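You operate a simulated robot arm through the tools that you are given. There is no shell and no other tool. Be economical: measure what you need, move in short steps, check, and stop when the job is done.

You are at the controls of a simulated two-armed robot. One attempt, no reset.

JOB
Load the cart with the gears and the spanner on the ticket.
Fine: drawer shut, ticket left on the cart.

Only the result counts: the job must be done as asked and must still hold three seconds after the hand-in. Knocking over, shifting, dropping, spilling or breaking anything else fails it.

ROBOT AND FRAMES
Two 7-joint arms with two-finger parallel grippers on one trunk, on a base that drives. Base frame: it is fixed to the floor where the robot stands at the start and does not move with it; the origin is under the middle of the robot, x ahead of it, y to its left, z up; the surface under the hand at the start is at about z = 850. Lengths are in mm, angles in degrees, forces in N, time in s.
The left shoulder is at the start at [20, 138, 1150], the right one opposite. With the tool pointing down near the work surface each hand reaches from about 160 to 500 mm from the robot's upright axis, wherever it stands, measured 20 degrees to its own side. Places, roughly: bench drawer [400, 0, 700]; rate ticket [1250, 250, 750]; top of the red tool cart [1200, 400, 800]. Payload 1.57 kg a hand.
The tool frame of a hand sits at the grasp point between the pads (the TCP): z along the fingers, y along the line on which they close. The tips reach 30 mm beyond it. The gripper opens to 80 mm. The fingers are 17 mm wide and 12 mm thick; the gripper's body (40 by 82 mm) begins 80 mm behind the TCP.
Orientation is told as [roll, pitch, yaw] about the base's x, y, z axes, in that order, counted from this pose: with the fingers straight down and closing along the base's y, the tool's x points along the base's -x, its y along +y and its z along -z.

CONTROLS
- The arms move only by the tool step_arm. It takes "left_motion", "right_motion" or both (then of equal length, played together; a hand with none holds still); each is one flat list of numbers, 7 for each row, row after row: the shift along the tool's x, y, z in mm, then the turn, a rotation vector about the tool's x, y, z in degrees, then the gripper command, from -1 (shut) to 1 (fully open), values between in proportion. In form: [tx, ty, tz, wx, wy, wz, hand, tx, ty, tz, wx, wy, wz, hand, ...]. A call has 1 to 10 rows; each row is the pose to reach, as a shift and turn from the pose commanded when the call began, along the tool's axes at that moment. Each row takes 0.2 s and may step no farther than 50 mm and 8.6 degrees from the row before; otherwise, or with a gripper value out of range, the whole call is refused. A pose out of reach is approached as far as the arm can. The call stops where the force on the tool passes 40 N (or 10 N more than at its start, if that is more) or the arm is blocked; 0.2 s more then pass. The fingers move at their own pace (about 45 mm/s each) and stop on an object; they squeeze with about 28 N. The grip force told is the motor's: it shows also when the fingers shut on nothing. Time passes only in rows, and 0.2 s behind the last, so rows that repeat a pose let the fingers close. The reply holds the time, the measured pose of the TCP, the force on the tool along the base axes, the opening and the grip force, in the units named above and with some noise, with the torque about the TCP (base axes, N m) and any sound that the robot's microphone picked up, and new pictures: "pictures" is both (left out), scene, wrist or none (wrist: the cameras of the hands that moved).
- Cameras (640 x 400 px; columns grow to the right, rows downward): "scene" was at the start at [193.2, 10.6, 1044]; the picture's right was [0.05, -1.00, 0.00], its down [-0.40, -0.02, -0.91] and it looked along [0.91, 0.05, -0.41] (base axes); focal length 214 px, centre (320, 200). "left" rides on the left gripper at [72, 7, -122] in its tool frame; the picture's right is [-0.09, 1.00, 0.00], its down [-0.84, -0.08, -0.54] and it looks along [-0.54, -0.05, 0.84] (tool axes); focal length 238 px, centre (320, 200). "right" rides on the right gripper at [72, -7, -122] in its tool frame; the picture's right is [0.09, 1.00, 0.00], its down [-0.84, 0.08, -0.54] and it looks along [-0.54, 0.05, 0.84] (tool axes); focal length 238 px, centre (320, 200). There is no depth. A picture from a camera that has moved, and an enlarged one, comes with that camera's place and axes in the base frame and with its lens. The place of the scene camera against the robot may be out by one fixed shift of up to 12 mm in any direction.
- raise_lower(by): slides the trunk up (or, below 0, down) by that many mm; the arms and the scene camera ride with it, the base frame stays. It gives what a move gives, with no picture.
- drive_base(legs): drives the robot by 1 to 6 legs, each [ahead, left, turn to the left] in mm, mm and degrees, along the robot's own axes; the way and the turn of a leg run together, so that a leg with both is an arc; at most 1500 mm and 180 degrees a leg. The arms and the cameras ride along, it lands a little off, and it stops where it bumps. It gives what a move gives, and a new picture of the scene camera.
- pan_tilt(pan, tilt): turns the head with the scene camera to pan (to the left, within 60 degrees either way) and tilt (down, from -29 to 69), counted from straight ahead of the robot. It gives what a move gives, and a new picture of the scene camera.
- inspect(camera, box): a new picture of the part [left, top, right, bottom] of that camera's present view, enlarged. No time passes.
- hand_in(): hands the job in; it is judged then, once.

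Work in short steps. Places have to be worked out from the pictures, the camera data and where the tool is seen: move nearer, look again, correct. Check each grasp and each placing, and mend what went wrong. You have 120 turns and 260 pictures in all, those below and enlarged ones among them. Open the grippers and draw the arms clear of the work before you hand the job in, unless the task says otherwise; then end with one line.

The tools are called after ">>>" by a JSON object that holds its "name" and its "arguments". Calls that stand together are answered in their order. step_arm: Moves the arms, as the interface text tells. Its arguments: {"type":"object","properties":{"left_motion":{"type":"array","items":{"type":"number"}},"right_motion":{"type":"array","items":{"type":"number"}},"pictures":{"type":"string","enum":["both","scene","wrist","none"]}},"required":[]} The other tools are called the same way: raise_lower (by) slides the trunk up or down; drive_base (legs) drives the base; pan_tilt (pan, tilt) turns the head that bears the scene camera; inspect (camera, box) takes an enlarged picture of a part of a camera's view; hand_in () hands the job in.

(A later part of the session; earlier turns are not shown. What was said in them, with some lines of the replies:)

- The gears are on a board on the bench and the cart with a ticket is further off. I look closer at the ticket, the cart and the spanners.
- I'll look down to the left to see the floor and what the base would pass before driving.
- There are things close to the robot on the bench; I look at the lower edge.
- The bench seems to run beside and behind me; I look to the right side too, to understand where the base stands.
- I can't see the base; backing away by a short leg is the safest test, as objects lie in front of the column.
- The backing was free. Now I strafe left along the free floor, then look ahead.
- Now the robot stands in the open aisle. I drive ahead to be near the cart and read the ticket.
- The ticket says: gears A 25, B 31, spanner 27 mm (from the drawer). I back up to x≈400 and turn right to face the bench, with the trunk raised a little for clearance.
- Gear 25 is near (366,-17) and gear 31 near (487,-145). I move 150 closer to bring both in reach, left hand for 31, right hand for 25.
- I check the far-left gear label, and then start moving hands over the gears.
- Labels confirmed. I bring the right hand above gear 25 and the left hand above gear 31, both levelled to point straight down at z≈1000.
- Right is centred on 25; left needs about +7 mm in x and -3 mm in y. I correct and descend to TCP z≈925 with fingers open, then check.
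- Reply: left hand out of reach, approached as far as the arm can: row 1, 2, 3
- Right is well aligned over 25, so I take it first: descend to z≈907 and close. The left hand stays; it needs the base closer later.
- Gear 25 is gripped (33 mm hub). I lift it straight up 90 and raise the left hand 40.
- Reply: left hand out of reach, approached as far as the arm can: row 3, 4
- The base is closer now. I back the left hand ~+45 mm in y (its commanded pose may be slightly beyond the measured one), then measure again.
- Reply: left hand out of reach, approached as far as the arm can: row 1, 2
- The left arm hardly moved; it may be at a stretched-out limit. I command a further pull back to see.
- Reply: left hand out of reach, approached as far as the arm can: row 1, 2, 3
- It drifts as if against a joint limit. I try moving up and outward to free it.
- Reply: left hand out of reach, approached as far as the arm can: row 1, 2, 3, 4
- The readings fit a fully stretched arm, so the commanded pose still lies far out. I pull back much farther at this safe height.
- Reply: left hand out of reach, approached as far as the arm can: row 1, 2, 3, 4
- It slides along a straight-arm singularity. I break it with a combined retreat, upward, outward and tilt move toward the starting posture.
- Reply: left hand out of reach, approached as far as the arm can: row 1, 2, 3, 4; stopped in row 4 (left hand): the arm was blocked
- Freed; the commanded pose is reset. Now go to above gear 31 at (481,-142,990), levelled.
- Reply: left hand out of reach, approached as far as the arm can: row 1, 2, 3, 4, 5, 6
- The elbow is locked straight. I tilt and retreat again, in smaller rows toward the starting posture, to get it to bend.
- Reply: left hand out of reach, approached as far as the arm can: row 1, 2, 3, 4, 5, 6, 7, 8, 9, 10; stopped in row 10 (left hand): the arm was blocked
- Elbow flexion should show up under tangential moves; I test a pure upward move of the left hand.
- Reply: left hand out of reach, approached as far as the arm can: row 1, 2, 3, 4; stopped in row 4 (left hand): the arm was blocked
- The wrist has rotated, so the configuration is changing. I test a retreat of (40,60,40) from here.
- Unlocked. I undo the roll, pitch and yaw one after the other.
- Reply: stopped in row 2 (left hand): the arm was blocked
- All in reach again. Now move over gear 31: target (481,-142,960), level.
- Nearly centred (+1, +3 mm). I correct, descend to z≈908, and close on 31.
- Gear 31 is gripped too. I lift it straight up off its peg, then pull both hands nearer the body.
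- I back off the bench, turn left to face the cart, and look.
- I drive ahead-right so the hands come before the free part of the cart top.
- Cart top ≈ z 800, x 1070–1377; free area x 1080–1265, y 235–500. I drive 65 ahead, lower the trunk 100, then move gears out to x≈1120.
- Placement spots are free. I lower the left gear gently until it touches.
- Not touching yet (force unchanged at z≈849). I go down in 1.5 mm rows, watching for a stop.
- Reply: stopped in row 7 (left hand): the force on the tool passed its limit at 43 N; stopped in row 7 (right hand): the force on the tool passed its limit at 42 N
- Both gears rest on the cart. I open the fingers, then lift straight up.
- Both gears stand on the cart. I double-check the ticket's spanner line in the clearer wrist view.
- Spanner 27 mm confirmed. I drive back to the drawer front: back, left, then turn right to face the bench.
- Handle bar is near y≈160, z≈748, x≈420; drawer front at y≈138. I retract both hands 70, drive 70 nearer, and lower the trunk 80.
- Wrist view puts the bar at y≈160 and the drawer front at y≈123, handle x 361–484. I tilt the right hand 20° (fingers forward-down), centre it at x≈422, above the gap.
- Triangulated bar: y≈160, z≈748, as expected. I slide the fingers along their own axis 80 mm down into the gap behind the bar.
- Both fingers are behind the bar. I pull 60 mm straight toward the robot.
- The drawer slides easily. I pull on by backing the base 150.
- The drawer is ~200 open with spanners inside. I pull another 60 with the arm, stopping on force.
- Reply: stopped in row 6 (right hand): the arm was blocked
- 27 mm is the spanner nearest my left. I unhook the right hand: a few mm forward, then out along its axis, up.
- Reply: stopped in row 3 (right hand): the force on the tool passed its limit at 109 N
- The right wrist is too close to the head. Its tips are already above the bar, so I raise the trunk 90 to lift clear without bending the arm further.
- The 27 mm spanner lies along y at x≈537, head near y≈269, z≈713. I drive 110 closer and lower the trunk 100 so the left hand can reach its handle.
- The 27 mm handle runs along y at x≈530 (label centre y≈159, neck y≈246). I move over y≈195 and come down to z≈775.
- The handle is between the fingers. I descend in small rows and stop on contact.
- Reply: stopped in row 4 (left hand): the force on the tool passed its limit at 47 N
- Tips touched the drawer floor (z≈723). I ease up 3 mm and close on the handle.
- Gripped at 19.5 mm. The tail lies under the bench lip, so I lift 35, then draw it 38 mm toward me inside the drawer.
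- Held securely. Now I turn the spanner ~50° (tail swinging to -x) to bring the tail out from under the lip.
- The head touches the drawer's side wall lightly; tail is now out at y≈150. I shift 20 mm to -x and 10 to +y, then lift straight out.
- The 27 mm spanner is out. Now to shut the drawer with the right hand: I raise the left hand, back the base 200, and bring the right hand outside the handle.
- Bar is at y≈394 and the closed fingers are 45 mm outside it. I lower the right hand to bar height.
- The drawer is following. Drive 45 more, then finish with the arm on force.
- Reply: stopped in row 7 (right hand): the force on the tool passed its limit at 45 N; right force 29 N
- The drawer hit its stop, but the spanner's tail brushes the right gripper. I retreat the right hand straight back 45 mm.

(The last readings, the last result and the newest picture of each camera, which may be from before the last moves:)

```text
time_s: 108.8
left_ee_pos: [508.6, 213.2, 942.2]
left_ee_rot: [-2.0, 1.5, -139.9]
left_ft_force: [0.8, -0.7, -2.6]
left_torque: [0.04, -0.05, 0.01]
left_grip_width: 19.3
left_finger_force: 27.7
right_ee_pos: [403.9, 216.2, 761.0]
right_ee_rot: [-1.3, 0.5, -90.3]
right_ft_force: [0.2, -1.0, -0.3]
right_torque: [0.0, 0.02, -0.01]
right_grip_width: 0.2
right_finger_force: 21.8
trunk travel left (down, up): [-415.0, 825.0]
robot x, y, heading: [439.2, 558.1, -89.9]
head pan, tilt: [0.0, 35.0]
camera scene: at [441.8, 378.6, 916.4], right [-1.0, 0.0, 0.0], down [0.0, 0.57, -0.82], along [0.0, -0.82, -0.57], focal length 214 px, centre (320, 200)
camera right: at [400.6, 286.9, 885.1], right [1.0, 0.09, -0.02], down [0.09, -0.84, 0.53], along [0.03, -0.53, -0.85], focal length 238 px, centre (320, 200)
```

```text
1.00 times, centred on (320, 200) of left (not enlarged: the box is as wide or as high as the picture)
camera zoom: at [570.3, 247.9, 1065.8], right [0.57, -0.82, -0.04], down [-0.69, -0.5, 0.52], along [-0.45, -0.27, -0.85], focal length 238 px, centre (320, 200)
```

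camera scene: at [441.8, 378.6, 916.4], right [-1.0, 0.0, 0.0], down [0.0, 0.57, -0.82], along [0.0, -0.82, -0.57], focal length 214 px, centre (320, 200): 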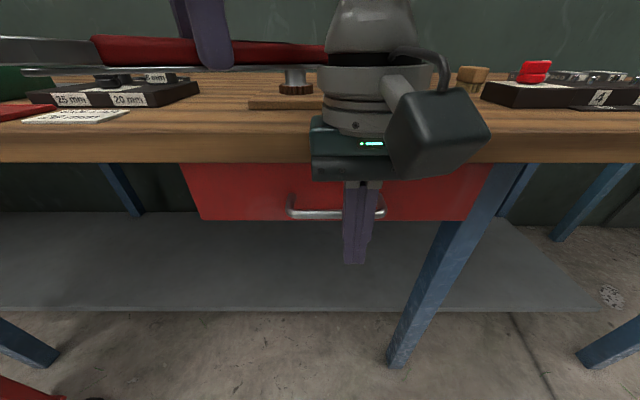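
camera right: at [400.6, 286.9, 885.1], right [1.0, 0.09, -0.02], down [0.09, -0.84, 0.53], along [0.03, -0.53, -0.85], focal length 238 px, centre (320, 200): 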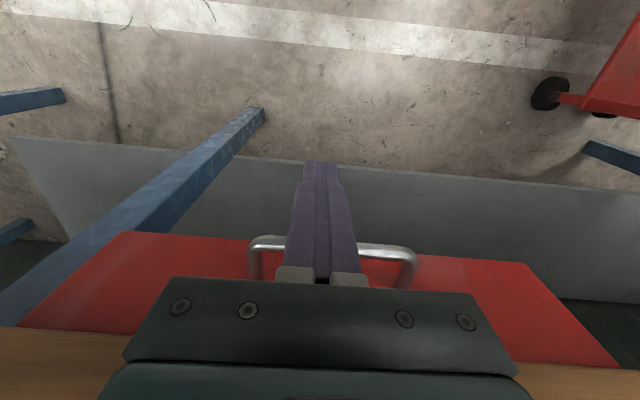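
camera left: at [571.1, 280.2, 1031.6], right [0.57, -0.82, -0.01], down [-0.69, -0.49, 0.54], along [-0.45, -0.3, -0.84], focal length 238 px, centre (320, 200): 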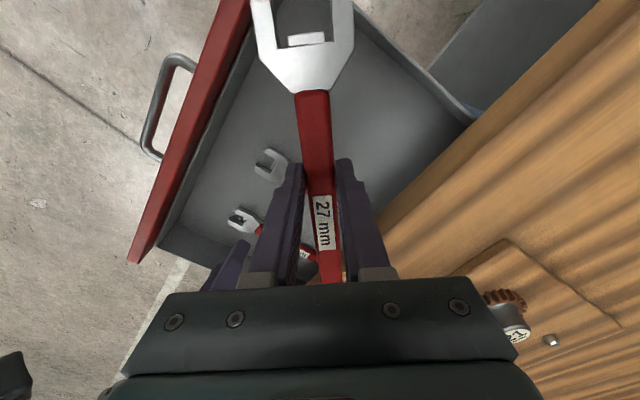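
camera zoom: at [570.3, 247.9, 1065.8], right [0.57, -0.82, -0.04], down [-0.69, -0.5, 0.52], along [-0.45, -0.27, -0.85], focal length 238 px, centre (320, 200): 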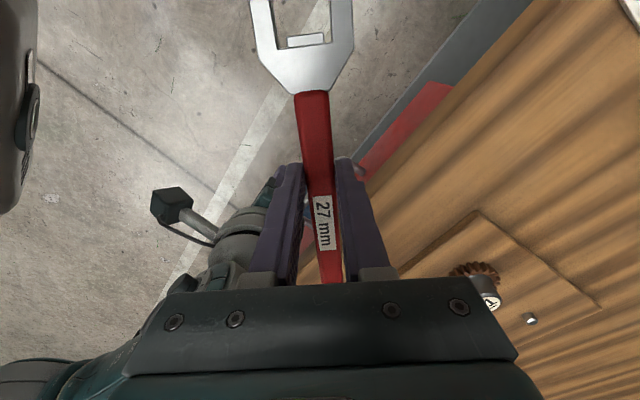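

The bar reads y≈159, i.e. back at its closed place. I swing the spanner back parallel to y, away from the right hand, and inspect the drawer gap closely.

>>> {"name": "step_arm", "arguments": {"left_motion": [0, 0, 0, 0, 0, -8.3, -1, 0, 0, 0, 0, 0, -16.6, -1, 0, 0, 0, 0, 0, -25, -1, 0, 0, 0, 0, 0, -33.3, -1, 0, 0, 0, 0, 0, -41.6, -1, 0, 0, 0, 0, 0, -50, -1], "pictures": "none"}}

>>> {"name": "step_arm", "arguments": {"right_motion": [-15, 15, 0, 0, 0, 0, -1, -28, 15, 0, 0, 0, 0, -1, -33, 15, 0, 0, 0, 0, -1, -37, 15, 0, 0, 0, 0, -1, -41, 15, 0, 0, 0, 0, -1, -45, 15, 0, 0, 0, 0, -1, -49, 15, 0, 0, 0, 0, -1, -53, 15, 0, 0, 0, 0, -1], "pictures": "scene"}}

```text
time_s: 110.2
left_ee_pos: [511.1, 210.9, 941.6]
left_ee_rot: [-0.1, 2.6, -89.5]
left_ft_force: [-0.5, 0.4, -2.7]
left_torque: [-0.01, 0.03, -0.01]
left_grip_width: 19.7
left_finger_force: 28.3
right_ee_pos: [404.6, 215.9, 762.4]
right_ee_rot: [-1.3, 0.5, -90.1]
right_ft_force: [0.0, -0.8, -0.3]
right_torque: [-0.04, -0.05, 0.01]
right_grip_width: 0.1
right_finger_force: 21.4
trunk travel left (down, up): [-415.0, 825.0]
robot x, y, heading: [441.7, 563.1, -90.0]
head pan, tilt: [0.0, 35.0]
```

```text
time_s: 111.8
left_ee_pos: [509.4, 216.0, 939.0]
left_ee_rot: [-0.2, 2.8, -89.7]
left_ft_force: [0.5, 1.0, -3.1]
left_torque: [-0.01, 0.03, 0.02]
left_grip_width: 19.5
left_finger_force: 27.8
right_ee_pos: [420.0, 179.1, 759.5]
right_ee_rot: [-1.3, 1.3, -90.0]
right_ft_force: [-4.5, 22.5, 9.9]
right_torque: [-2.47, -0.29, -0.53]
right_grip_width: 0.0
right_finger_force: 21.2
trunk travel left (down, up): [-415.0, 825.0]
robot x, y, heading: [438.4, 559.4, -90.0]
head pan, tilt: [0.0, 35.0]
stopped in row 7 (right hand): the force on the tool passed its limit at 44 N (the readings are from after the stop); the commanded pose is now the measured one
camera scene: at [440.6, 383.5, 915.7], right [-1.0, 0.0, 0.0], down [0.0, 0.58, -0.82], along [0.0, -0.82, -0.58], focal length 214 px, centre (320, 200)
```

scene: 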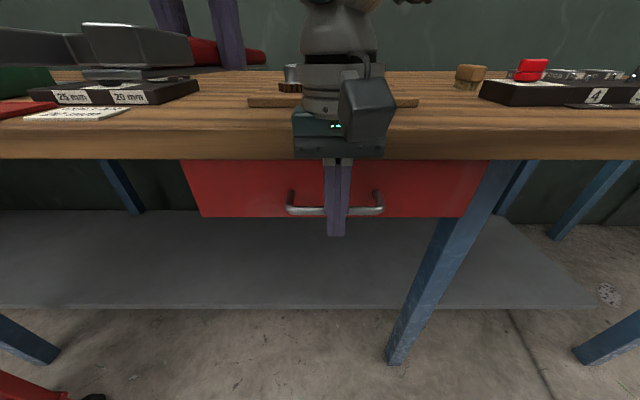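

The torque suggests the gripper body met the bench edge rather than the drawer stop. I back off, tilt the hand 20° so only the fingertips lead, and push again.

>>> {"name": "step_arm", "arguments": {"right_motion": [15, 0, 0, 0, -5, 0, -1, 30, 0, 0, 0, -10, 0, -1, 30, 0, 0, 0, -15, 0, -1, 30, 0, 0, 0, -20, 0, -1], "pictures": "none"}}

>>> {"name": "step_arm", "arguments": {"right_motion": [-14, 0, 5, 0, 0, 0, -1, -20, 0, 7.3, 0, 0, 0, -1, -24, 0, 8.7, 0, 0, 0, -1, -27, 0, 9.8, 0, 0, 0, -1, -30, 0, 10.9, 0, 0, 0, -1, -33, 0, 12, 0, 0, 0, -1, -36, 0, 13.1, 0, 0, 0, -1, -39, 0, 14.2, 0, 0, 0, -1, -42, 0, 15.3, 0, 0, 0, -1], "pictures": "both"}}

```text
time_s: 112.8
left_ee_pos: [510.8, 212.7, 941.5]
left_ee_rot: [0.0, 2.6, -89.8]
left_ft_force: [0.0, 0.7, -3.3]
left_torque: [0.0, -0.01, 0.03]
left_grip_width: 19.4
left_finger_force: 28.0
right_ee_pos: [420.7, 202.3, 761.8]
right_ee_rot: [-1.1, -19.3, -89.6]
right_ft_force: [0.4, 0.4, -0.3]
right_torque: [-0.01, 0.0, -0.01]
right_grip_width: 0.1
right_finger_force: 21.5
trunk travel left (down, up): [-415.0, 825.0]
robot x, y, heading: [440.1, 563.1, -89.9]
head pan, tilt: [0.0, 35.0]
```

```text
time_s: 114.3
left_ee_pos: [509.9, 217.3, 939.4]
left_ee_rot: [-0.1, 2.9, -89.8]
left_ft_force: [-0.1, 0.3, -2.0]
left_torque: [0.0, -0.04, -0.02]
left_grip_width: 19.5
left_finger_force: 28.0
right_ee_pos: [421.4, 178.7, 756.0]
right_ee_rot: [-1.3, -17.5, -89.2]
right_ft_force: [-0.9, 21.8, 0.7]
right_torque: [0.06, 0.13, -0.1]
right_grip_width: 0.1
right_finger_force: 21.5
trunk travel left (down, up): [-415.0, 825.0]
robot x, y, heading: [440.7, 558.9, -89.8]
head pan, tilt: [0.0, 35.0]
stopped in row 7 (right hand): the force on the tool passed its limit at 41 N (the readings are from after the stop); the commanded pose is now the measured one
camera scene: at [441.0, 384.4, 915.6], right [-1.0, 0.0, 0.0], down [0.0, 0.58, -0.82], along [0.0, -0.82, -0.58], focal length 214 px, centre (320, 200)
camera right: at [416.1, 284.3, 849.9], right [0.99, 0.1, -0.05], down [0.1, -0.64, 0.77], along [0.04, -0.77, -0.64], focal length 238 px, centre (320, 200)
```

scene: 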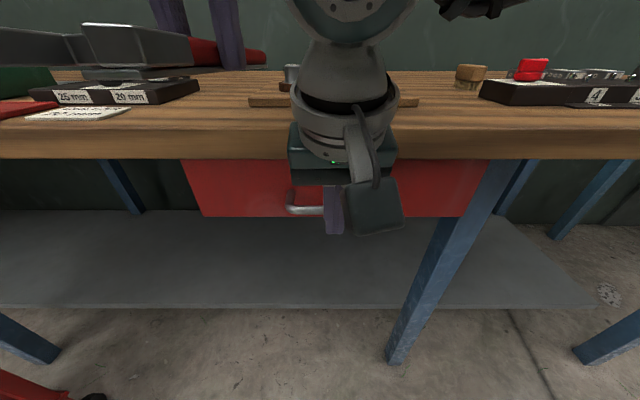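
right: 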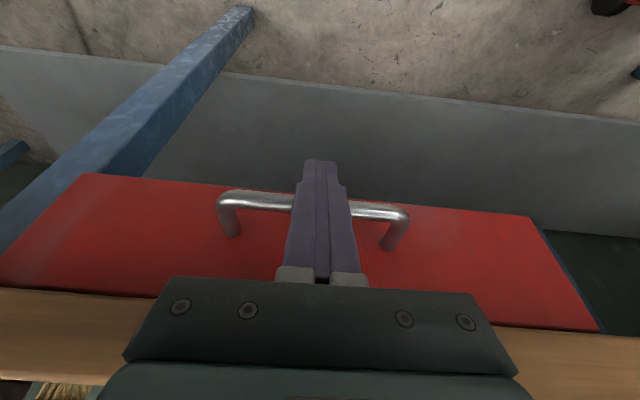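

Tip force with no torque now, at the shut position: the drawer is fully shut. I withdraw the right hand, back the base off and raise the trunk 90.

>>> {"name": "step_arm", "arguments": {"right_motion": [20, -5, -8, 0, 0, 0, -1, 40, -15, -20, 0, 4, 0, -1, 50, -25, -50, 0, 8, 0, -1, 55, -35, -90, 0, 12, 0, -1], "pictures": "none"}}

>>> {"name": "raise_lower", "arguments": {"by": 90}}

>>> {"name": "drive_base", "arguments": {"legs": [[-130, 0, 0]]}}

```text
time_s: 115.3
left_ee_pos: [510.5, 213.1, 940.8]
left_ee_rot: [-0.1, 2.5, -89.8]
left_ft_force: [-0.4, -0.4, -2.8]
left_torque: [0.03, -0.01, -0.02]
left_grip_width: 19.3
left_finger_force: 27.7
right_ee_pos: [384.7, 250.3, 825.7]
right_ee_rot: [-1.3, -6.4, -89.9]
right_ft_force: [-1.1, -15.5, -15.8]
right_torque: [0.08, -0.06, 0.02]
right_grip_width: 0.0
right_finger_force: 21.3
trunk travel left (down, up): [-415.0, 825.0]
robot x, y, heading: [441.7, 565.5, -90.2]
head pan, tilt: [0.0, 35.0]
```

```text
time_s: 116.6
left_ee_pos: [509.5, 213.2, 1032.7]
left_ee_rot: [-0.1, 2.5, -89.8]
left_ft_force: [0.9, -0.4, -2.4]
left_torque: [0.03, 0.03, 0.0]
left_grip_width: 19.7
left_finger_force: 28.3
right_ee_pos: [386.4, 249.6, 916.3]
right_ee_rot: [-1.2, -6.6, -89.8]
right_ft_force: [-12.0, -35.2, -15.7]
right_torque: [2.59, -1.33, 1.14]
right_grip_width: 0.0
right_finger_force: 21.6
trunk travel left (down, up): [-505.0, 735.0]
robot x, y, heading: [444.3, 561.3, -89.7]
head pan, tilt: [0.0, 35.0]
```

```text
time_s: 117.9
left_ee_pos: [509.8, 344.6, 1031.1]
left_ee_rot: [-0.1, 2.6, -90.0]
left_ft_force: [-0.7, 0.4, -1.7]
left_torque: [0.04, 0.03, 0.01]
left_grip_width: 19.6
left_finger_force: 28.1
right_ee_pos: [384.3, 381.5, 919.4]
right_ee_rot: [-1.0, -6.6, -89.9]
right_ft_force: [-8.4, -31.7, -16.7]
right_torque: [2.1, -0.99, 0.81]
right_grip_width: 0.1
right_finger_force: 21.7
trunk travel left (down, up): [-505.0, 735.0]
robot x, y, heading: [440.4, 693.6, -90.4]
head pan, tilt: [0.0, 35.0]
camera scene: at [440.4, 510.6, 1008.7], right [-1.0, 0.02, 0.0], down [0.01, 0.55, -0.83], along [-0.01, -0.83, -0.55], focal length 214 px, centre (320, 200)
```

scene: 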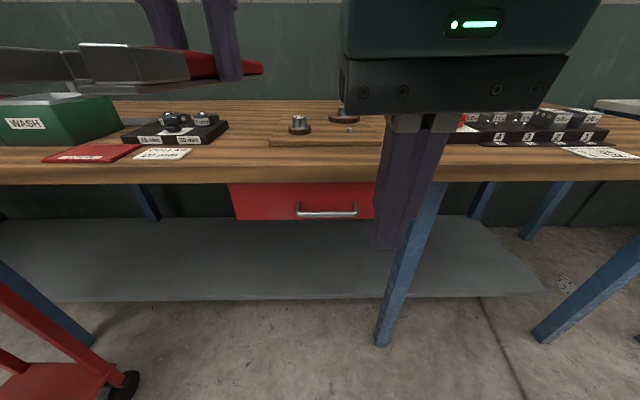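

Drawer is shut. The right wrist presses on the head again; I move it forward and outward.

>>> {"name": "step_arm", "arguments": {"right_motion": [-15, -15, 0, 0, 2, 0, -1, -30, -35, 0, 0, 4, 0, -1, -40, -55, -10, 0, 6, 0, -1, -45, -70, -40, 0, 6.5, 0, -1], "left_motion": [0, 0, 0, 0, -1, 0, -1, 0, 0, 0, 0, -2, 0, -1, 0, 0, 0, 0, -2.5, 0, -1, 0, 0, 0, 0, -2.5, 0, -1], "pictures": "none"}}

>>> {"name": "drive_base", "arguments": {"legs": [[0, 0, 90]]}}

```text
time_s: 118.9
left_ee_pos: [509.2, 344.2, 1030.6]
left_ee_rot: [0.0, 0.1, -89.9]
left_ft_force: [0.0, 0.1, -3.1]
left_torque: [0.02, 0.0, 0.04]
left_grip_width: 19.3
left_finger_force: 27.8
right_ee_pos: [316.2, 343.2, 964.6]
right_ee_rot: [-1.0, 0.1, -90.1]
right_ft_force: [-0.3, 0.1, -0.1]
right_torque: [0.02, -0.02, 0.02]
right_grip_width: 0.0
right_finger_force: 20.8
trunk travel left (down, up): [-505.0, 735.0]
robot x, y, heading: [442.3, 697.5, -90.3]
head pan, tilt: [0.0, 35.0]
```

```text
time_s: 123.2
left_ee_pos: [788.0, 766.6, 1032.0]
left_ee_rot: [-0.1, 0.1, 0.9]
left_ft_force: [-0.3, -0.4, -1.6]
left_torque: [-0.01, 0.05, -0.01]
left_grip_width: 19.7
left_finger_force: 27.8
right_ee_pos: [793.0, 575.0, 964.9]
right_ee_rot: [-1.1, -0.1, 0.8]
right_ft_force: [0.6, 0.7, 0.2]
right_torque: [-0.02, -0.02, -0.01]
right_grip_width: 0.0
right_finger_force: 21.0
trunk travel left (down, up): [-505.0, 735.0]
robot x, y, heading: [438.3, 691.5, 0.7]
head pan, tilt: [0.0, 35.0]
camera scene: at [629.8, 701.1, 1006.5], right [0.01, -1.0, 0.0], down [-0.57, -0.01, -0.82], along [0.82, 0.01, -0.57], focal length 214 px, centre (320, 200)
```

scene: 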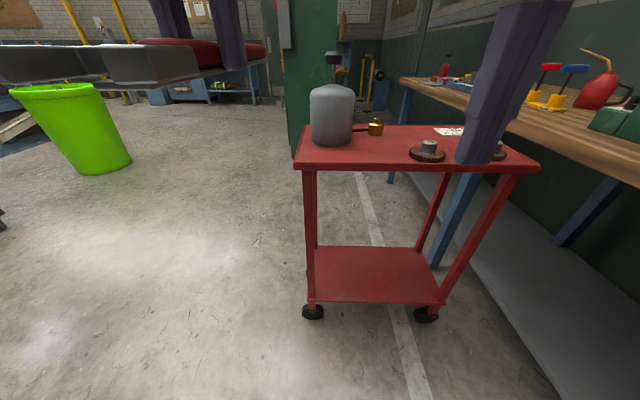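

Now I rotate the left hand ~86° (spanner tail swinging to my right) while moving the right hand farther right.

>>> {"name": "step_arm", "arguments": {"left_motion": [0, 0, 0, 0, 0, 8.6, -1, 0, 0, 0, 0, 0, 17.2, -1, 0, 0, 0, 0, 0, 25.8, -1, 0, 0, 0, 0, 0, 34.4, -1, 0, 0, 0, 0, 0, 43, -1, 0, 0, 0, 0, 0, 51.6, -1, 0, 0, 0, 0, 0, 60.2, -1, 0, 0, 0, 0, 0, 68.8, -1, 0, 0, 0, 0, 0, 77.4, -1, 0, 0, 0, 0, 0, 86, -1], "right_motion": [0, -15, 0, 0, 0, 0, -1, 0, -30, 0, 0, 0, 0, -1, 0, -45, 0, 0, 0, 0, -1, 0, -60, 0, 0, 0, 0, -1, 0, -60, 0, 0, 0, 0, -1, 0, -60, 0, 0, 0, 0, -1, 0, -60, 0, 0, 0, 0, -1, 0, -60, 0, 0, 0, 0, -1, 0, -60, 0, 0, 0, 0, -1, 0, -60, 0, 0, 0, 0, -1], "pictures": "both"}}

```text
time_s: 125.3
left_ee_pos: [789.3, 766.7, 1032.0]
left_ee_rot: [-0.1, -0.2, -85.4]
left_ft_force: [-0.7, -0.5, -2.0]
left_torque: [0.06, 0.02, -0.03]
left_grip_width: 19.8
left_finger_force: 27.9
right_ee_pos: [794.1, 513.5, 965.6]
right_ee_rot: [-1.1, 0.0, 0.8]
right_ft_force: [0.5, 0.0, 0.4]
right_torque: [-0.03, 0.02, 0.01]
right_grip_width: 0.4
right_finger_force: 21.1
trunk travel left (down, up): [-505.0, 735.0]
robot x, y, heading: [438.1, 692.3, 0.7]
head pan, tilt: [0.0, 35.0]
camera scene: at [629.8, 701.1, 1006.5], right [0.01, -1.0, 0.0], down [-0.57, -0.01, -0.82], along [0.82, 0.01, -0.57], focal length 214 px, centre (320, 200)
camera right: at [721.9, 508.0, 1088.1], right [-0.11, 0.99, -0.02], down [0.83, 0.1, 0.54], along [0.54, 0.04, -0.84], focal length 238 px, centre (320, 200)
camera left: at [790.4, 839.0, 1154.3], right [1.0, -0.01, 0.0], down [-0.01, -0.84, 0.54], along [-0.01, -0.54, -0.84], focal length 238 px, centre (320, 200)
```

scene: 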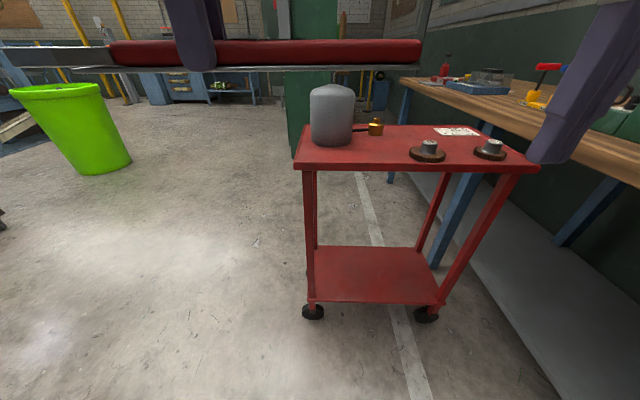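
right: 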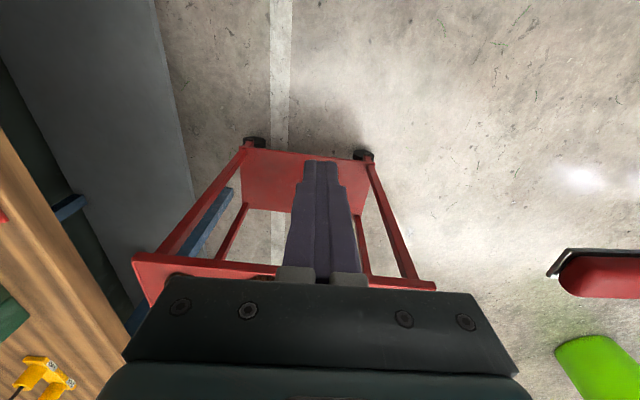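
left: 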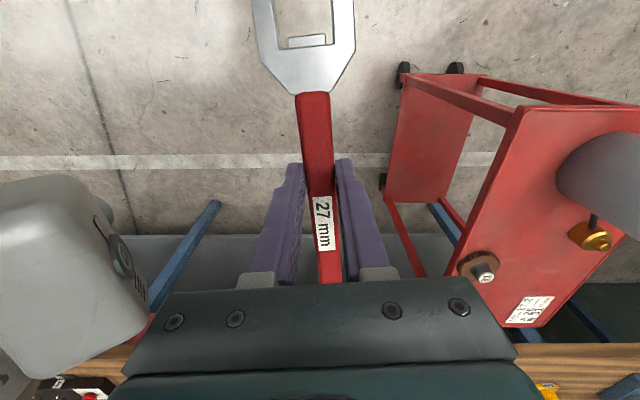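

The spanner is now crosswise (head +y, tail -y). I tuck the right hand in, then drive right first and ahead after, to stay clear of the pot.

>>> {"name": "step_arm", "arguments": {"right_motion": [8, 20, 0, 0, 0, 0, -1, 15, 40, 0, 0, 0, 0, -1, 20, 60, 0, 0, 0, 0, -1], "pictures": "none"}}

>>> {"name": "drive_base", "arguments": {"legs": [[0, -367, -0.7], [250, 0, 0]]}}

```text
time_s: 126.2
left_ee_pos: [788.8, 767.3, 1031.1]
left_ee_rot: [-0.1, -0.1, -85.1]
left_ft_force: [0.9, 0.0, -3.2]
left_torque: [0.06, 0.01, 0.0]
left_grip_width: 19.6
left_finger_force: 28.1
right_ee_pos: [773.1, 573.1, 964.3]
right_ee_rot: [-1.1, -0.1, 0.8]
right_ft_force: [0.7, 0.3, -0.3]
right_torque: [-0.02, -0.04, 0.04]
right_grip_width: 0.0
right_finger_force: 21.2
trunk travel left (down, up): [-505.0, 735.0]
robot x, y, heading: [438.5, 690.9, 0.7]
head pan, tilt: [0.0, 35.0]
```

```text
time_s: 129.9
left_ee_pos: [1044.0, 392.7, 1030.7]
left_ee_rot: [-0.1, -0.1, -86.7]
left_ft_force: [0.1, -0.4, -2.5]
left_torque: [0.09, 0.03, -0.01]
left_grip_width: 19.3
left_finger_force: 28.0
right_ee_pos: [1023.8, 200.4, 964.5]
right_ee_rot: [-1.1, -0.2, -0.6]
right_ft_force: [0.4, -0.5, -0.4]
right_torque: [0.04, 0.0, 0.0]
right_grip_width: 0.0
right_finger_force: 20.5
trunk travel left (down, up): [-505.0, 735.0]
robot x, y, heading: [693.2, 325.0, -0.8]
head pan, tilt: [0.0, 35.0]
camera scene: at [882.9, 331.3, 1006.5], right [-0.01, -1.0, 0.0], down [-0.57, 0.01, -0.82], along [0.82, -0.01, -0.57], focal length 214 px, centre (320, 200)
```

scene: 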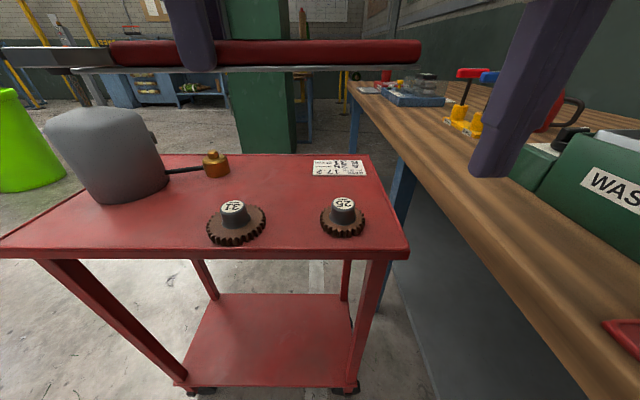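

Clear so far. I drive 110 further ahead and correct the heading.

>>> {"name": "drive_base", "arguments": {"legs": [[110, 5, 0.8]]}}

>>> {"name": "pan_tilt", "arguments": {"pan": 0, "tilt": 50}}

>>> {"name": "inspect", "arguments": {"camera": "left", "box": [0, 0, 640, 400]}}

```text
time_s: 131.1
left_ee_pos: [1152.2, 402.4, 1031.6]
left_ee_rot: [-0.1, -0.2, -85.8]
left_ft_force: [0.3, -0.2, -1.6]
left_torque: [0.01, 0.01, -0.01]
left_grip_width: 19.7
left_finger_force: 28.1
right_ee_pos: [1134.3, 208.0, 964.9]
right_ee_rot: [-1.2, -0.1, 0.2]
right_ft_force: [0.8, 0.5, 0.7]
right_torque: [-0.01, 0.01, -0.02]
right_grip_width: 0.0
right_finger_force: 22.1
trunk travel left (down, up): [-505.0, 735.0]
robot x, y, heading: [804.6, 334.6, 0.2]
head pan, tilt: [0.0, 35.0]
camera scene: at [992.8, 338.3, 1006.5], right [0.0, -1.0, 0.0], down [-0.57, 0.0, -0.82], along [0.82, 0.0, -0.57], focal length 214 px, centre (320, 200)
```

scene: 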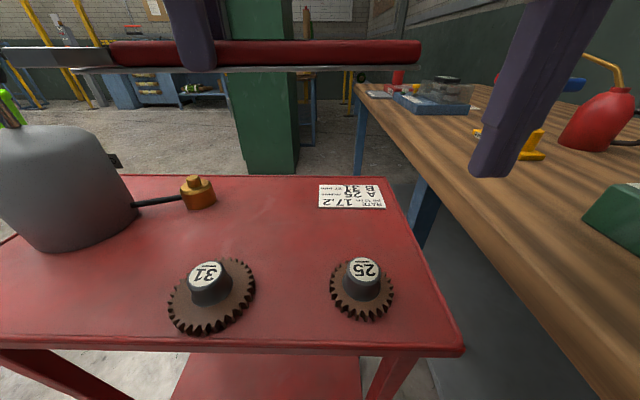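

```text
time_s: 131.9
left_ee_pos: [1152.0, 402.1, 1031.7]
left_ee_rot: [-0.2, -0.1, -85.8]
left_ft_force: [0.3, 1.3, -3.7]
left_torque: [0.08, -0.05, 0.0]
left_grip_width: 19.4
left_finger_force: 28.2
right_ee_pos: [1135.4, 209.5, 965.2]
right_ee_rot: [-1.1, -0.1, 0.2]
right_ft_force: [-0.5, -0.2, 1.1]
right_torque: [0.05, 0.03, -0.01]
right_grip_width: 0.0
right_finger_force: 21.1
trunk travel left (down, up): [-505.0, 735.0]
robot x, y, heading: [807.1, 333.9, 0.1]
head pan, tilt: [0.0, 50.0]
camera scene: at [981.5, 338.3, 984.8], right [0.0, -1.0, 0.0], down [-0.77, 0.0, -0.64], along [0.64, 0.0, -0.77], focal length 214 px, centre (320, 200)
```

scene: 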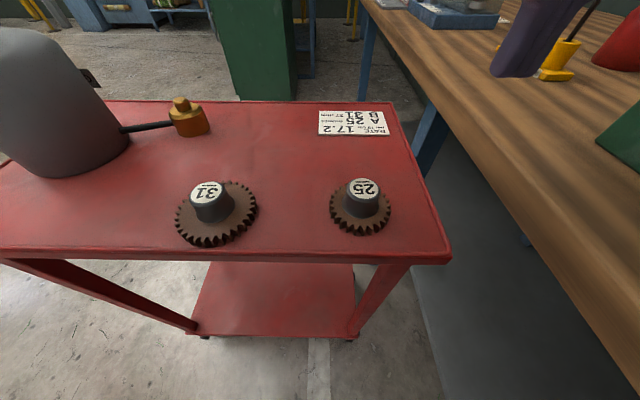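

```text
1.00 times, centred on (320, 200) of left (not enlarged: the box is as wide or as high as the picture)
camera zoom: at [1154.5, 474.4, 1154.1], right [1.0, -0.02, 0.0], down [-0.01, -0.84, 0.54], along [-0.01, -0.54, -0.84], focal length 238 px, centre (320, 200)
```

zoom: 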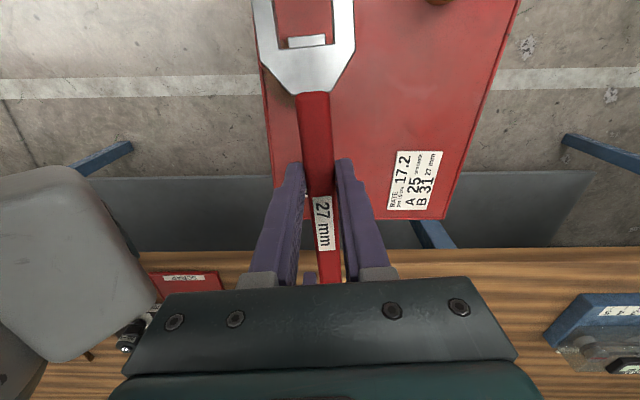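

The free strip x≈1150–1268 is just right. I move the spanner over x≈1205 and descend to z≈850.

>>> {"name": "step_arm", "arguments": {"left_motion": [-2, 26, 0, 0, 0, 2, -1, -3.8, 52, 0, 0, 0, 4.2, -1, -3.8, 52, 40, 0, 0, 4.2, -1, -3.8, 52, 80, 0, 0, 4.2, -1, -3.8, 52, 120, 0, 0, 4.2, -1, -3.8, 52, 155, 0, 0, 4.2, -1, -3.8, 52, 178, 0, 0, 4.2, -1], "pictures": "both"}}

```text
time_s: 133.5
left_ee_pos: [1202.7, 399.1, 852.4]
left_ee_rot: [-0.1, -0.1, -90.1]
left_ft_force: [0.0, -0.5, -3.1]
left_torque: [0.03, 0.02, 0.01]
left_grip_width: 19.9
left_finger_force: 28.0
right_ee_pos: [1134.1, 207.4, 964.1]
right_ee_rot: [-1.2, -0.1, 0.2]
right_ft_force: [1.4, -0.7, -0.5]
right_torque: [-0.03, 0.02, -0.01]
right_grip_width: 0.0
right_finger_force: 21.3
trunk travel left (down, up): [-505.0, 735.0]
robot x, y, heading: [801.2, 333.6, 0.3]
head pan, tilt: [0.0, 50.0]
camera scene: at [981.3, 338.2, 984.7], right [0.0, -1.0, 0.0], down [-0.77, 0.0, -0.64], along [0.64, 0.0, -0.77], focal length 214 px, centre (320, 200)
camera left: at [1210.7, 472.5, 975.1], right [1.0, -0.09, 0.0], down [-0.08, -0.84, 0.54], along [-0.05, -0.54, -0.84], focal length 238 px, centre (320, 200)
```

scene: 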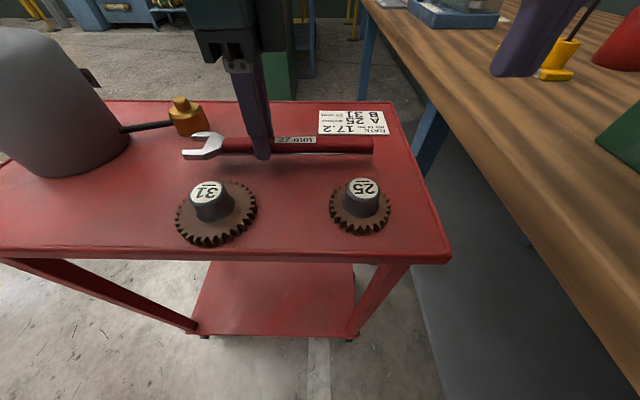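
left: 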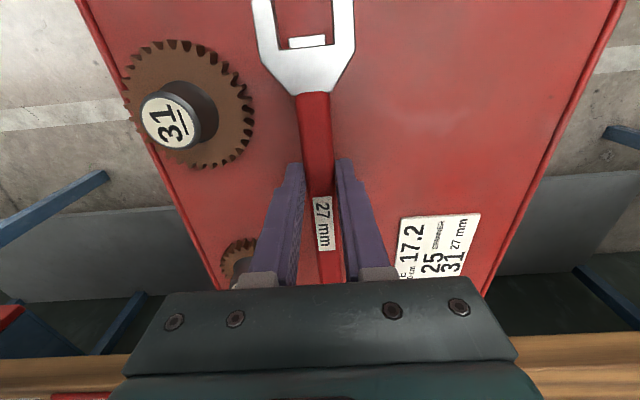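

Position is good, clear of gears and ticket. I lower gently until contact.

>>> {"name": "step_arm", "arguments": {"left_motion": [0, 0, 8, 0, 0, 0, -1, 0, 0, 13, 0, 0, 0, -1, 0, 0, 15, 0, 0, 0, -1, 0, 0, 17, 0, 0, 0, -1, 0, 0, 18.5, 0, 0, 0, -1, 0, 0, 20, 0, 0, 0, -1, 0, 0, 21.5, 0, 0, 0, -1, 0, 0, 23, 0, 0, 0, -1], "pictures": "scene"}}

```text
time_s: 135.3
left_ee_pos: [1204.6, 401.3, 831.6]
left_ee_rot: [0.0, -0.1, -90.1]
left_ft_force: [-0.9, -0.3, -0.4]
left_torque: [0.17, -0.02, 0.06]
left_grip_width: 19.8
left_finger_force: 28.5
right_ee_pos: [1135.0, 208.6, 964.0]
right_ee_rot: [-1.2, -0.2, 0.2]
right_ft_force: [-0.2, -0.5, 0.9]
right_torque: [0.01, 0.01, 0.0]
right_grip_width: 0.2
right_finger_force: 21.1
trunk travel left (down, up): [-505.0, 735.0]
robot x, y, heading: [804.1, 337.9, 0.2]
head pan, tilt: [0.0, 50.0]
camera scene: at [981.4, 338.4, 984.8], right [0.0, -1.0, 0.0], down [-0.77, 0.0, -0.64], along [0.64, 0.0, -0.77], focal length 214 px, centre (320, 200)
```

scene: 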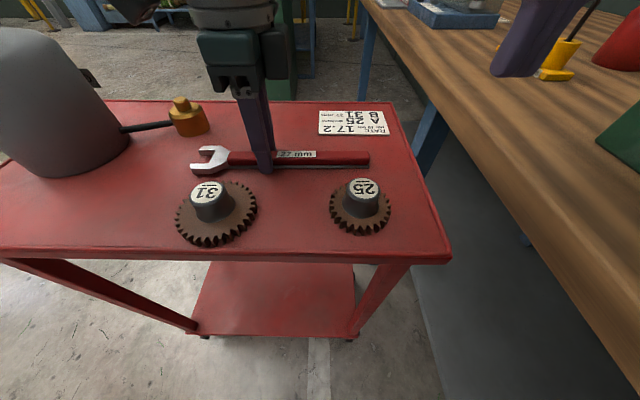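

Weight has just come off the hand, so it is touching. A couple more mm, then check.

>>> {"name": "step_arm", "arguments": {"left_motion": [0, 0, 0.7, 0, 0, 0, -1, 0, 0, 1.4, 0, 0, 0, -1, 0, 0, 2, 0, 0, 0, -1], "pictures": "none"}}

```text
time_s: 136.1
left_ee_pos: [1203.7, 401.3, 830.6]
left_ee_rot: [0.1, -0.2, -89.9]
left_ft_force: [-8.2, -0.1, 22.7]
left_torque: [0.23, 0.21, 0.11]
left_grip_width: 19.6
left_finger_force: 27.9
right_ee_pos: [1134.4, 208.6, 965.2]
right_ee_rot: [-1.0, -0.2, 0.1]
right_ft_force: [-0.4, 0.3, 0.6]
right_torque: [0.02, 0.02, 0.01]
right_grip_width: 0.1
right_finger_force: 21.3
trunk travel left (down, up): [-505.0, 735.0]
robot x, y, heading: [801.3, 331.1, 0.2]
head pan, tilt: [0.0, 50.0]
```

Firm contact. I ease off 1.5 mm, open, and lift straight up.

>>> {"name": "step_arm", "arguments": {"left_motion": [0, 0, -1.5, 0, 0, 0, -1, 0, 0, -1.5, 0, 0, 0, 0.1, 0, 0, -1.5, 0, 0, 0, 0.1, 0, 0, -1.5, 0, 0, 0, 0.1, 0, 0, -30, 0, 0, 0, 0.1, 0, 0, -75, 0, 0, 0, 0.1, 0, 0, -120, 0, 0, 0, 0.1, 0, 0, -165, 0, 0, 0, 0.1], "pictures": "both"}}

```text
time_s: 137.9
left_ee_pos: [1204.8, 403.3, 995.4]
left_ee_rot: [0.0, -0.1, -90.0]
left_ft_force: [0.0, -0.1, -0.1]
left_torque: [0.02, 0.01, -0.03]
left_grip_width: 44.3
left_finger_force: 0.1
right_ee_pos: [1135.6, 208.9, 964.3]
right_ee_rot: [-1.1, 0.0, 0.3]
right_ft_force: [0.2, -0.3, -0.2]
right_torque: [0.03, -0.02, 0.0]
right_grip_width: 0.0
right_finger_force: 21.2
trunk travel left (down, up): [-505.0, 735.0]
robot x, y, heading: [804.6, 331.5, 0.1]
head pan, tilt: [0.0, 50.0]
camera scene: at [981.8, 338.4, 984.7], right [0.0, -1.0, 0.0], down [-0.77, 0.0, -0.64], along [0.64, 0.0, -0.77], focal length 214 px, centre (320, 200)
camera left: at [1211.5, 474.8, 1117.5], right [1.0, -0.09, 0.0], down [-0.08, -0.84, 0.54], along [-0.05, -0.54, -0.84], focal length 238 px, centre (320, 200)
```

scene: 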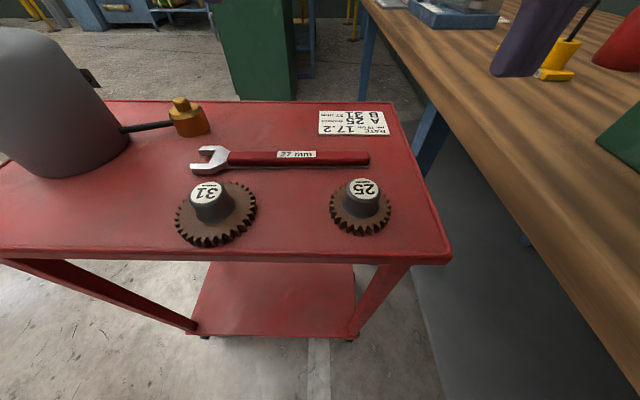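
left: 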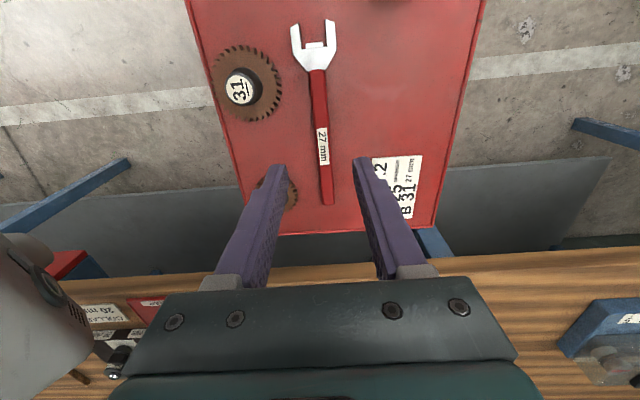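

All three items lie on the cart with the ticket. I open the right gripper, back the base away the way it came, and check the drawer.

>>> {"name": "step_arm", "arguments": {"right_motion": [0, 10, -10, 0, 0, 0, 0.3, 0, 20, -20, 0, 0, 0, 0.3, 0, 20, -20, 0, 0, 0, 0.3], "left_motion": [0, 0, -5, 0, 0, 0, 0.5, 0, 0, -10, 0, 0, 0, 0.5, 0, 0, -10, 0, 0, 0, 0.5], "pictures": "none"}}

>>> {"name": "drive_base", "arguments": {"legs": [[-350, 0, 0], [-300, 350, 0]]}}

>>> {"name": "pan_tilt", "arguments": {"pan": -30, "tilt": 30}}

```text
time_s: 138.7
left_ee_pos: [1204.5, 401.5, 1003.4]
left_ee_rot: [-0.1, 0.0, -89.9]
left_ft_force: [0.3, 1.3, 0.0]
left_torque: [0.02, -0.02, 0.03]
left_grip_width: 60.1
left_finger_force: 0.0
right_ee_pos: [1135.8, 229.8, 985.4]
right_ee_rot: [-1.1, -0.1, 0.1]
right_ft_force: [-0.3, -0.8, 0.1]
right_torque: [0.01, 0.02, 0.03]
right_grip_width: 52.1
right_finger_force: 0.0
trunk travel left (down, up): [-505.0, 735.0]
robot x, y, heading: [804.4, 332.6, 0.2]
head pan, tilt: [0.0, 50.0]
```

```text
time_s: 143.3
left_ee_pos: [560.5, 749.8, 1004.6]
left_ee_rot: [-0.1, 0.0, -90.0]
left_ft_force: [0.0, 0.7, 0.0]
left_torque: [0.0, 0.01, 0.0]
left_grip_width: 59.9
left_finger_force: 0.1
right_ee_pos: [491.2, 577.8, 985.1]
right_ee_rot: [-1.1, 0.0, 0.2]
right_ft_force: [1.0, 0.3, -0.5]
right_torque: [-0.01, 0.01, -0.01]
right_grip_width: 51.8
right_finger_force: 0.1
trunk travel left (down, up): [-505.0, 735.0]
robot x, y, heading: [162.3, 678.0, 0.1]
head pan, tilt: [0.0, 50.0]
camera scene: at [339.1, 686.2, 984.8], right [0.0, -1.0, 0.0], down [-0.77, 0.0, -0.64], along [0.64, 0.0, -0.77], focal length 214 px, centre (320, 200)
```

scene: 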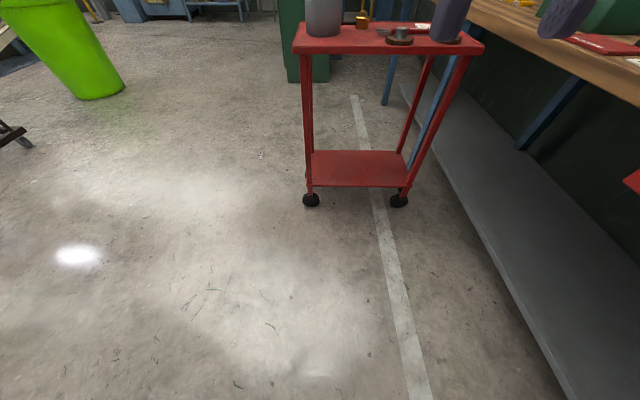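

```text
time_s: 144.2
left_ee_pos: [561.9, 750.8, 1003.9]
left_ee_rot: [-0.1, -0.1, -90.1]
left_ft_force: [-0.1, 0.5, -0.3]
left_torque: [0.01, 0.02, -0.05]
left_grip_width: 60.0
left_finger_force: 0.0
right_ee_pos: [492.8, 577.6, 985.2]
right_ee_rot: [-1.1, 0.0, 0.1]
right_ft_force: [0.5, 0.7, -0.1]
right_torque: [-0.02, 0.03, -0.01]
right_grip_width: 52.1
right_finger_force: 0.0
trunk travel left (down, up): [-505.0, 735.0]
robot x, y, heading: [162.2, 678.1, 0.0]
head pan, tilt: [-30.0, 30.0]
camera scene: at [340.6, 640.9, 1014.2], right [-0.5, -0.87, 0.0], down [-0.43, 0.25, -0.87], along [0.75, -0.43, -0.5], focal length 214 px, centre (320, 200)
```

scene: 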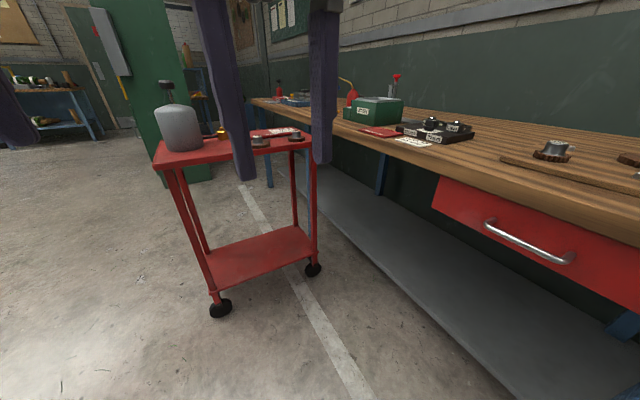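

I zoom on the drawer edge to confirm it is shut.

>>> {"name": "inspect", "arguments": {"camera": "scene", "box": [400, 150, 640, 300]}}

```text
2.67 times, centred on (520, 225) of scene
camera zoom: at [340.6, 640.9, 1014.2], right [-0.5, -0.87, 0.0], down [-0.43, 0.25, -0.87], along [0.75, -0.43, -0.5], focal length 572 px, centre (-213, 133)
```

zoom: 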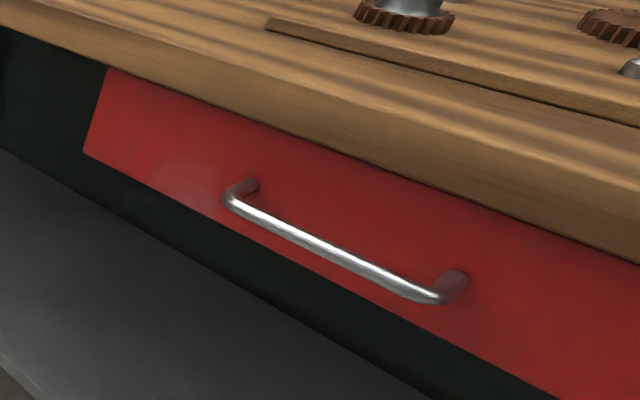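

The drawer front sits under the bench lip as it did at the start. The gears, spanner and ticket are on the cart, and the arms are clear with both grippers open, so I hand in.

>>> {"name": "hand_in", "arguments": {}}

```text
The job is handed in.
```

Gears 25 and 31 and the 27 mm spanner are on the cart with the ticket left in place, the drawer is shut, and the job is handed in.
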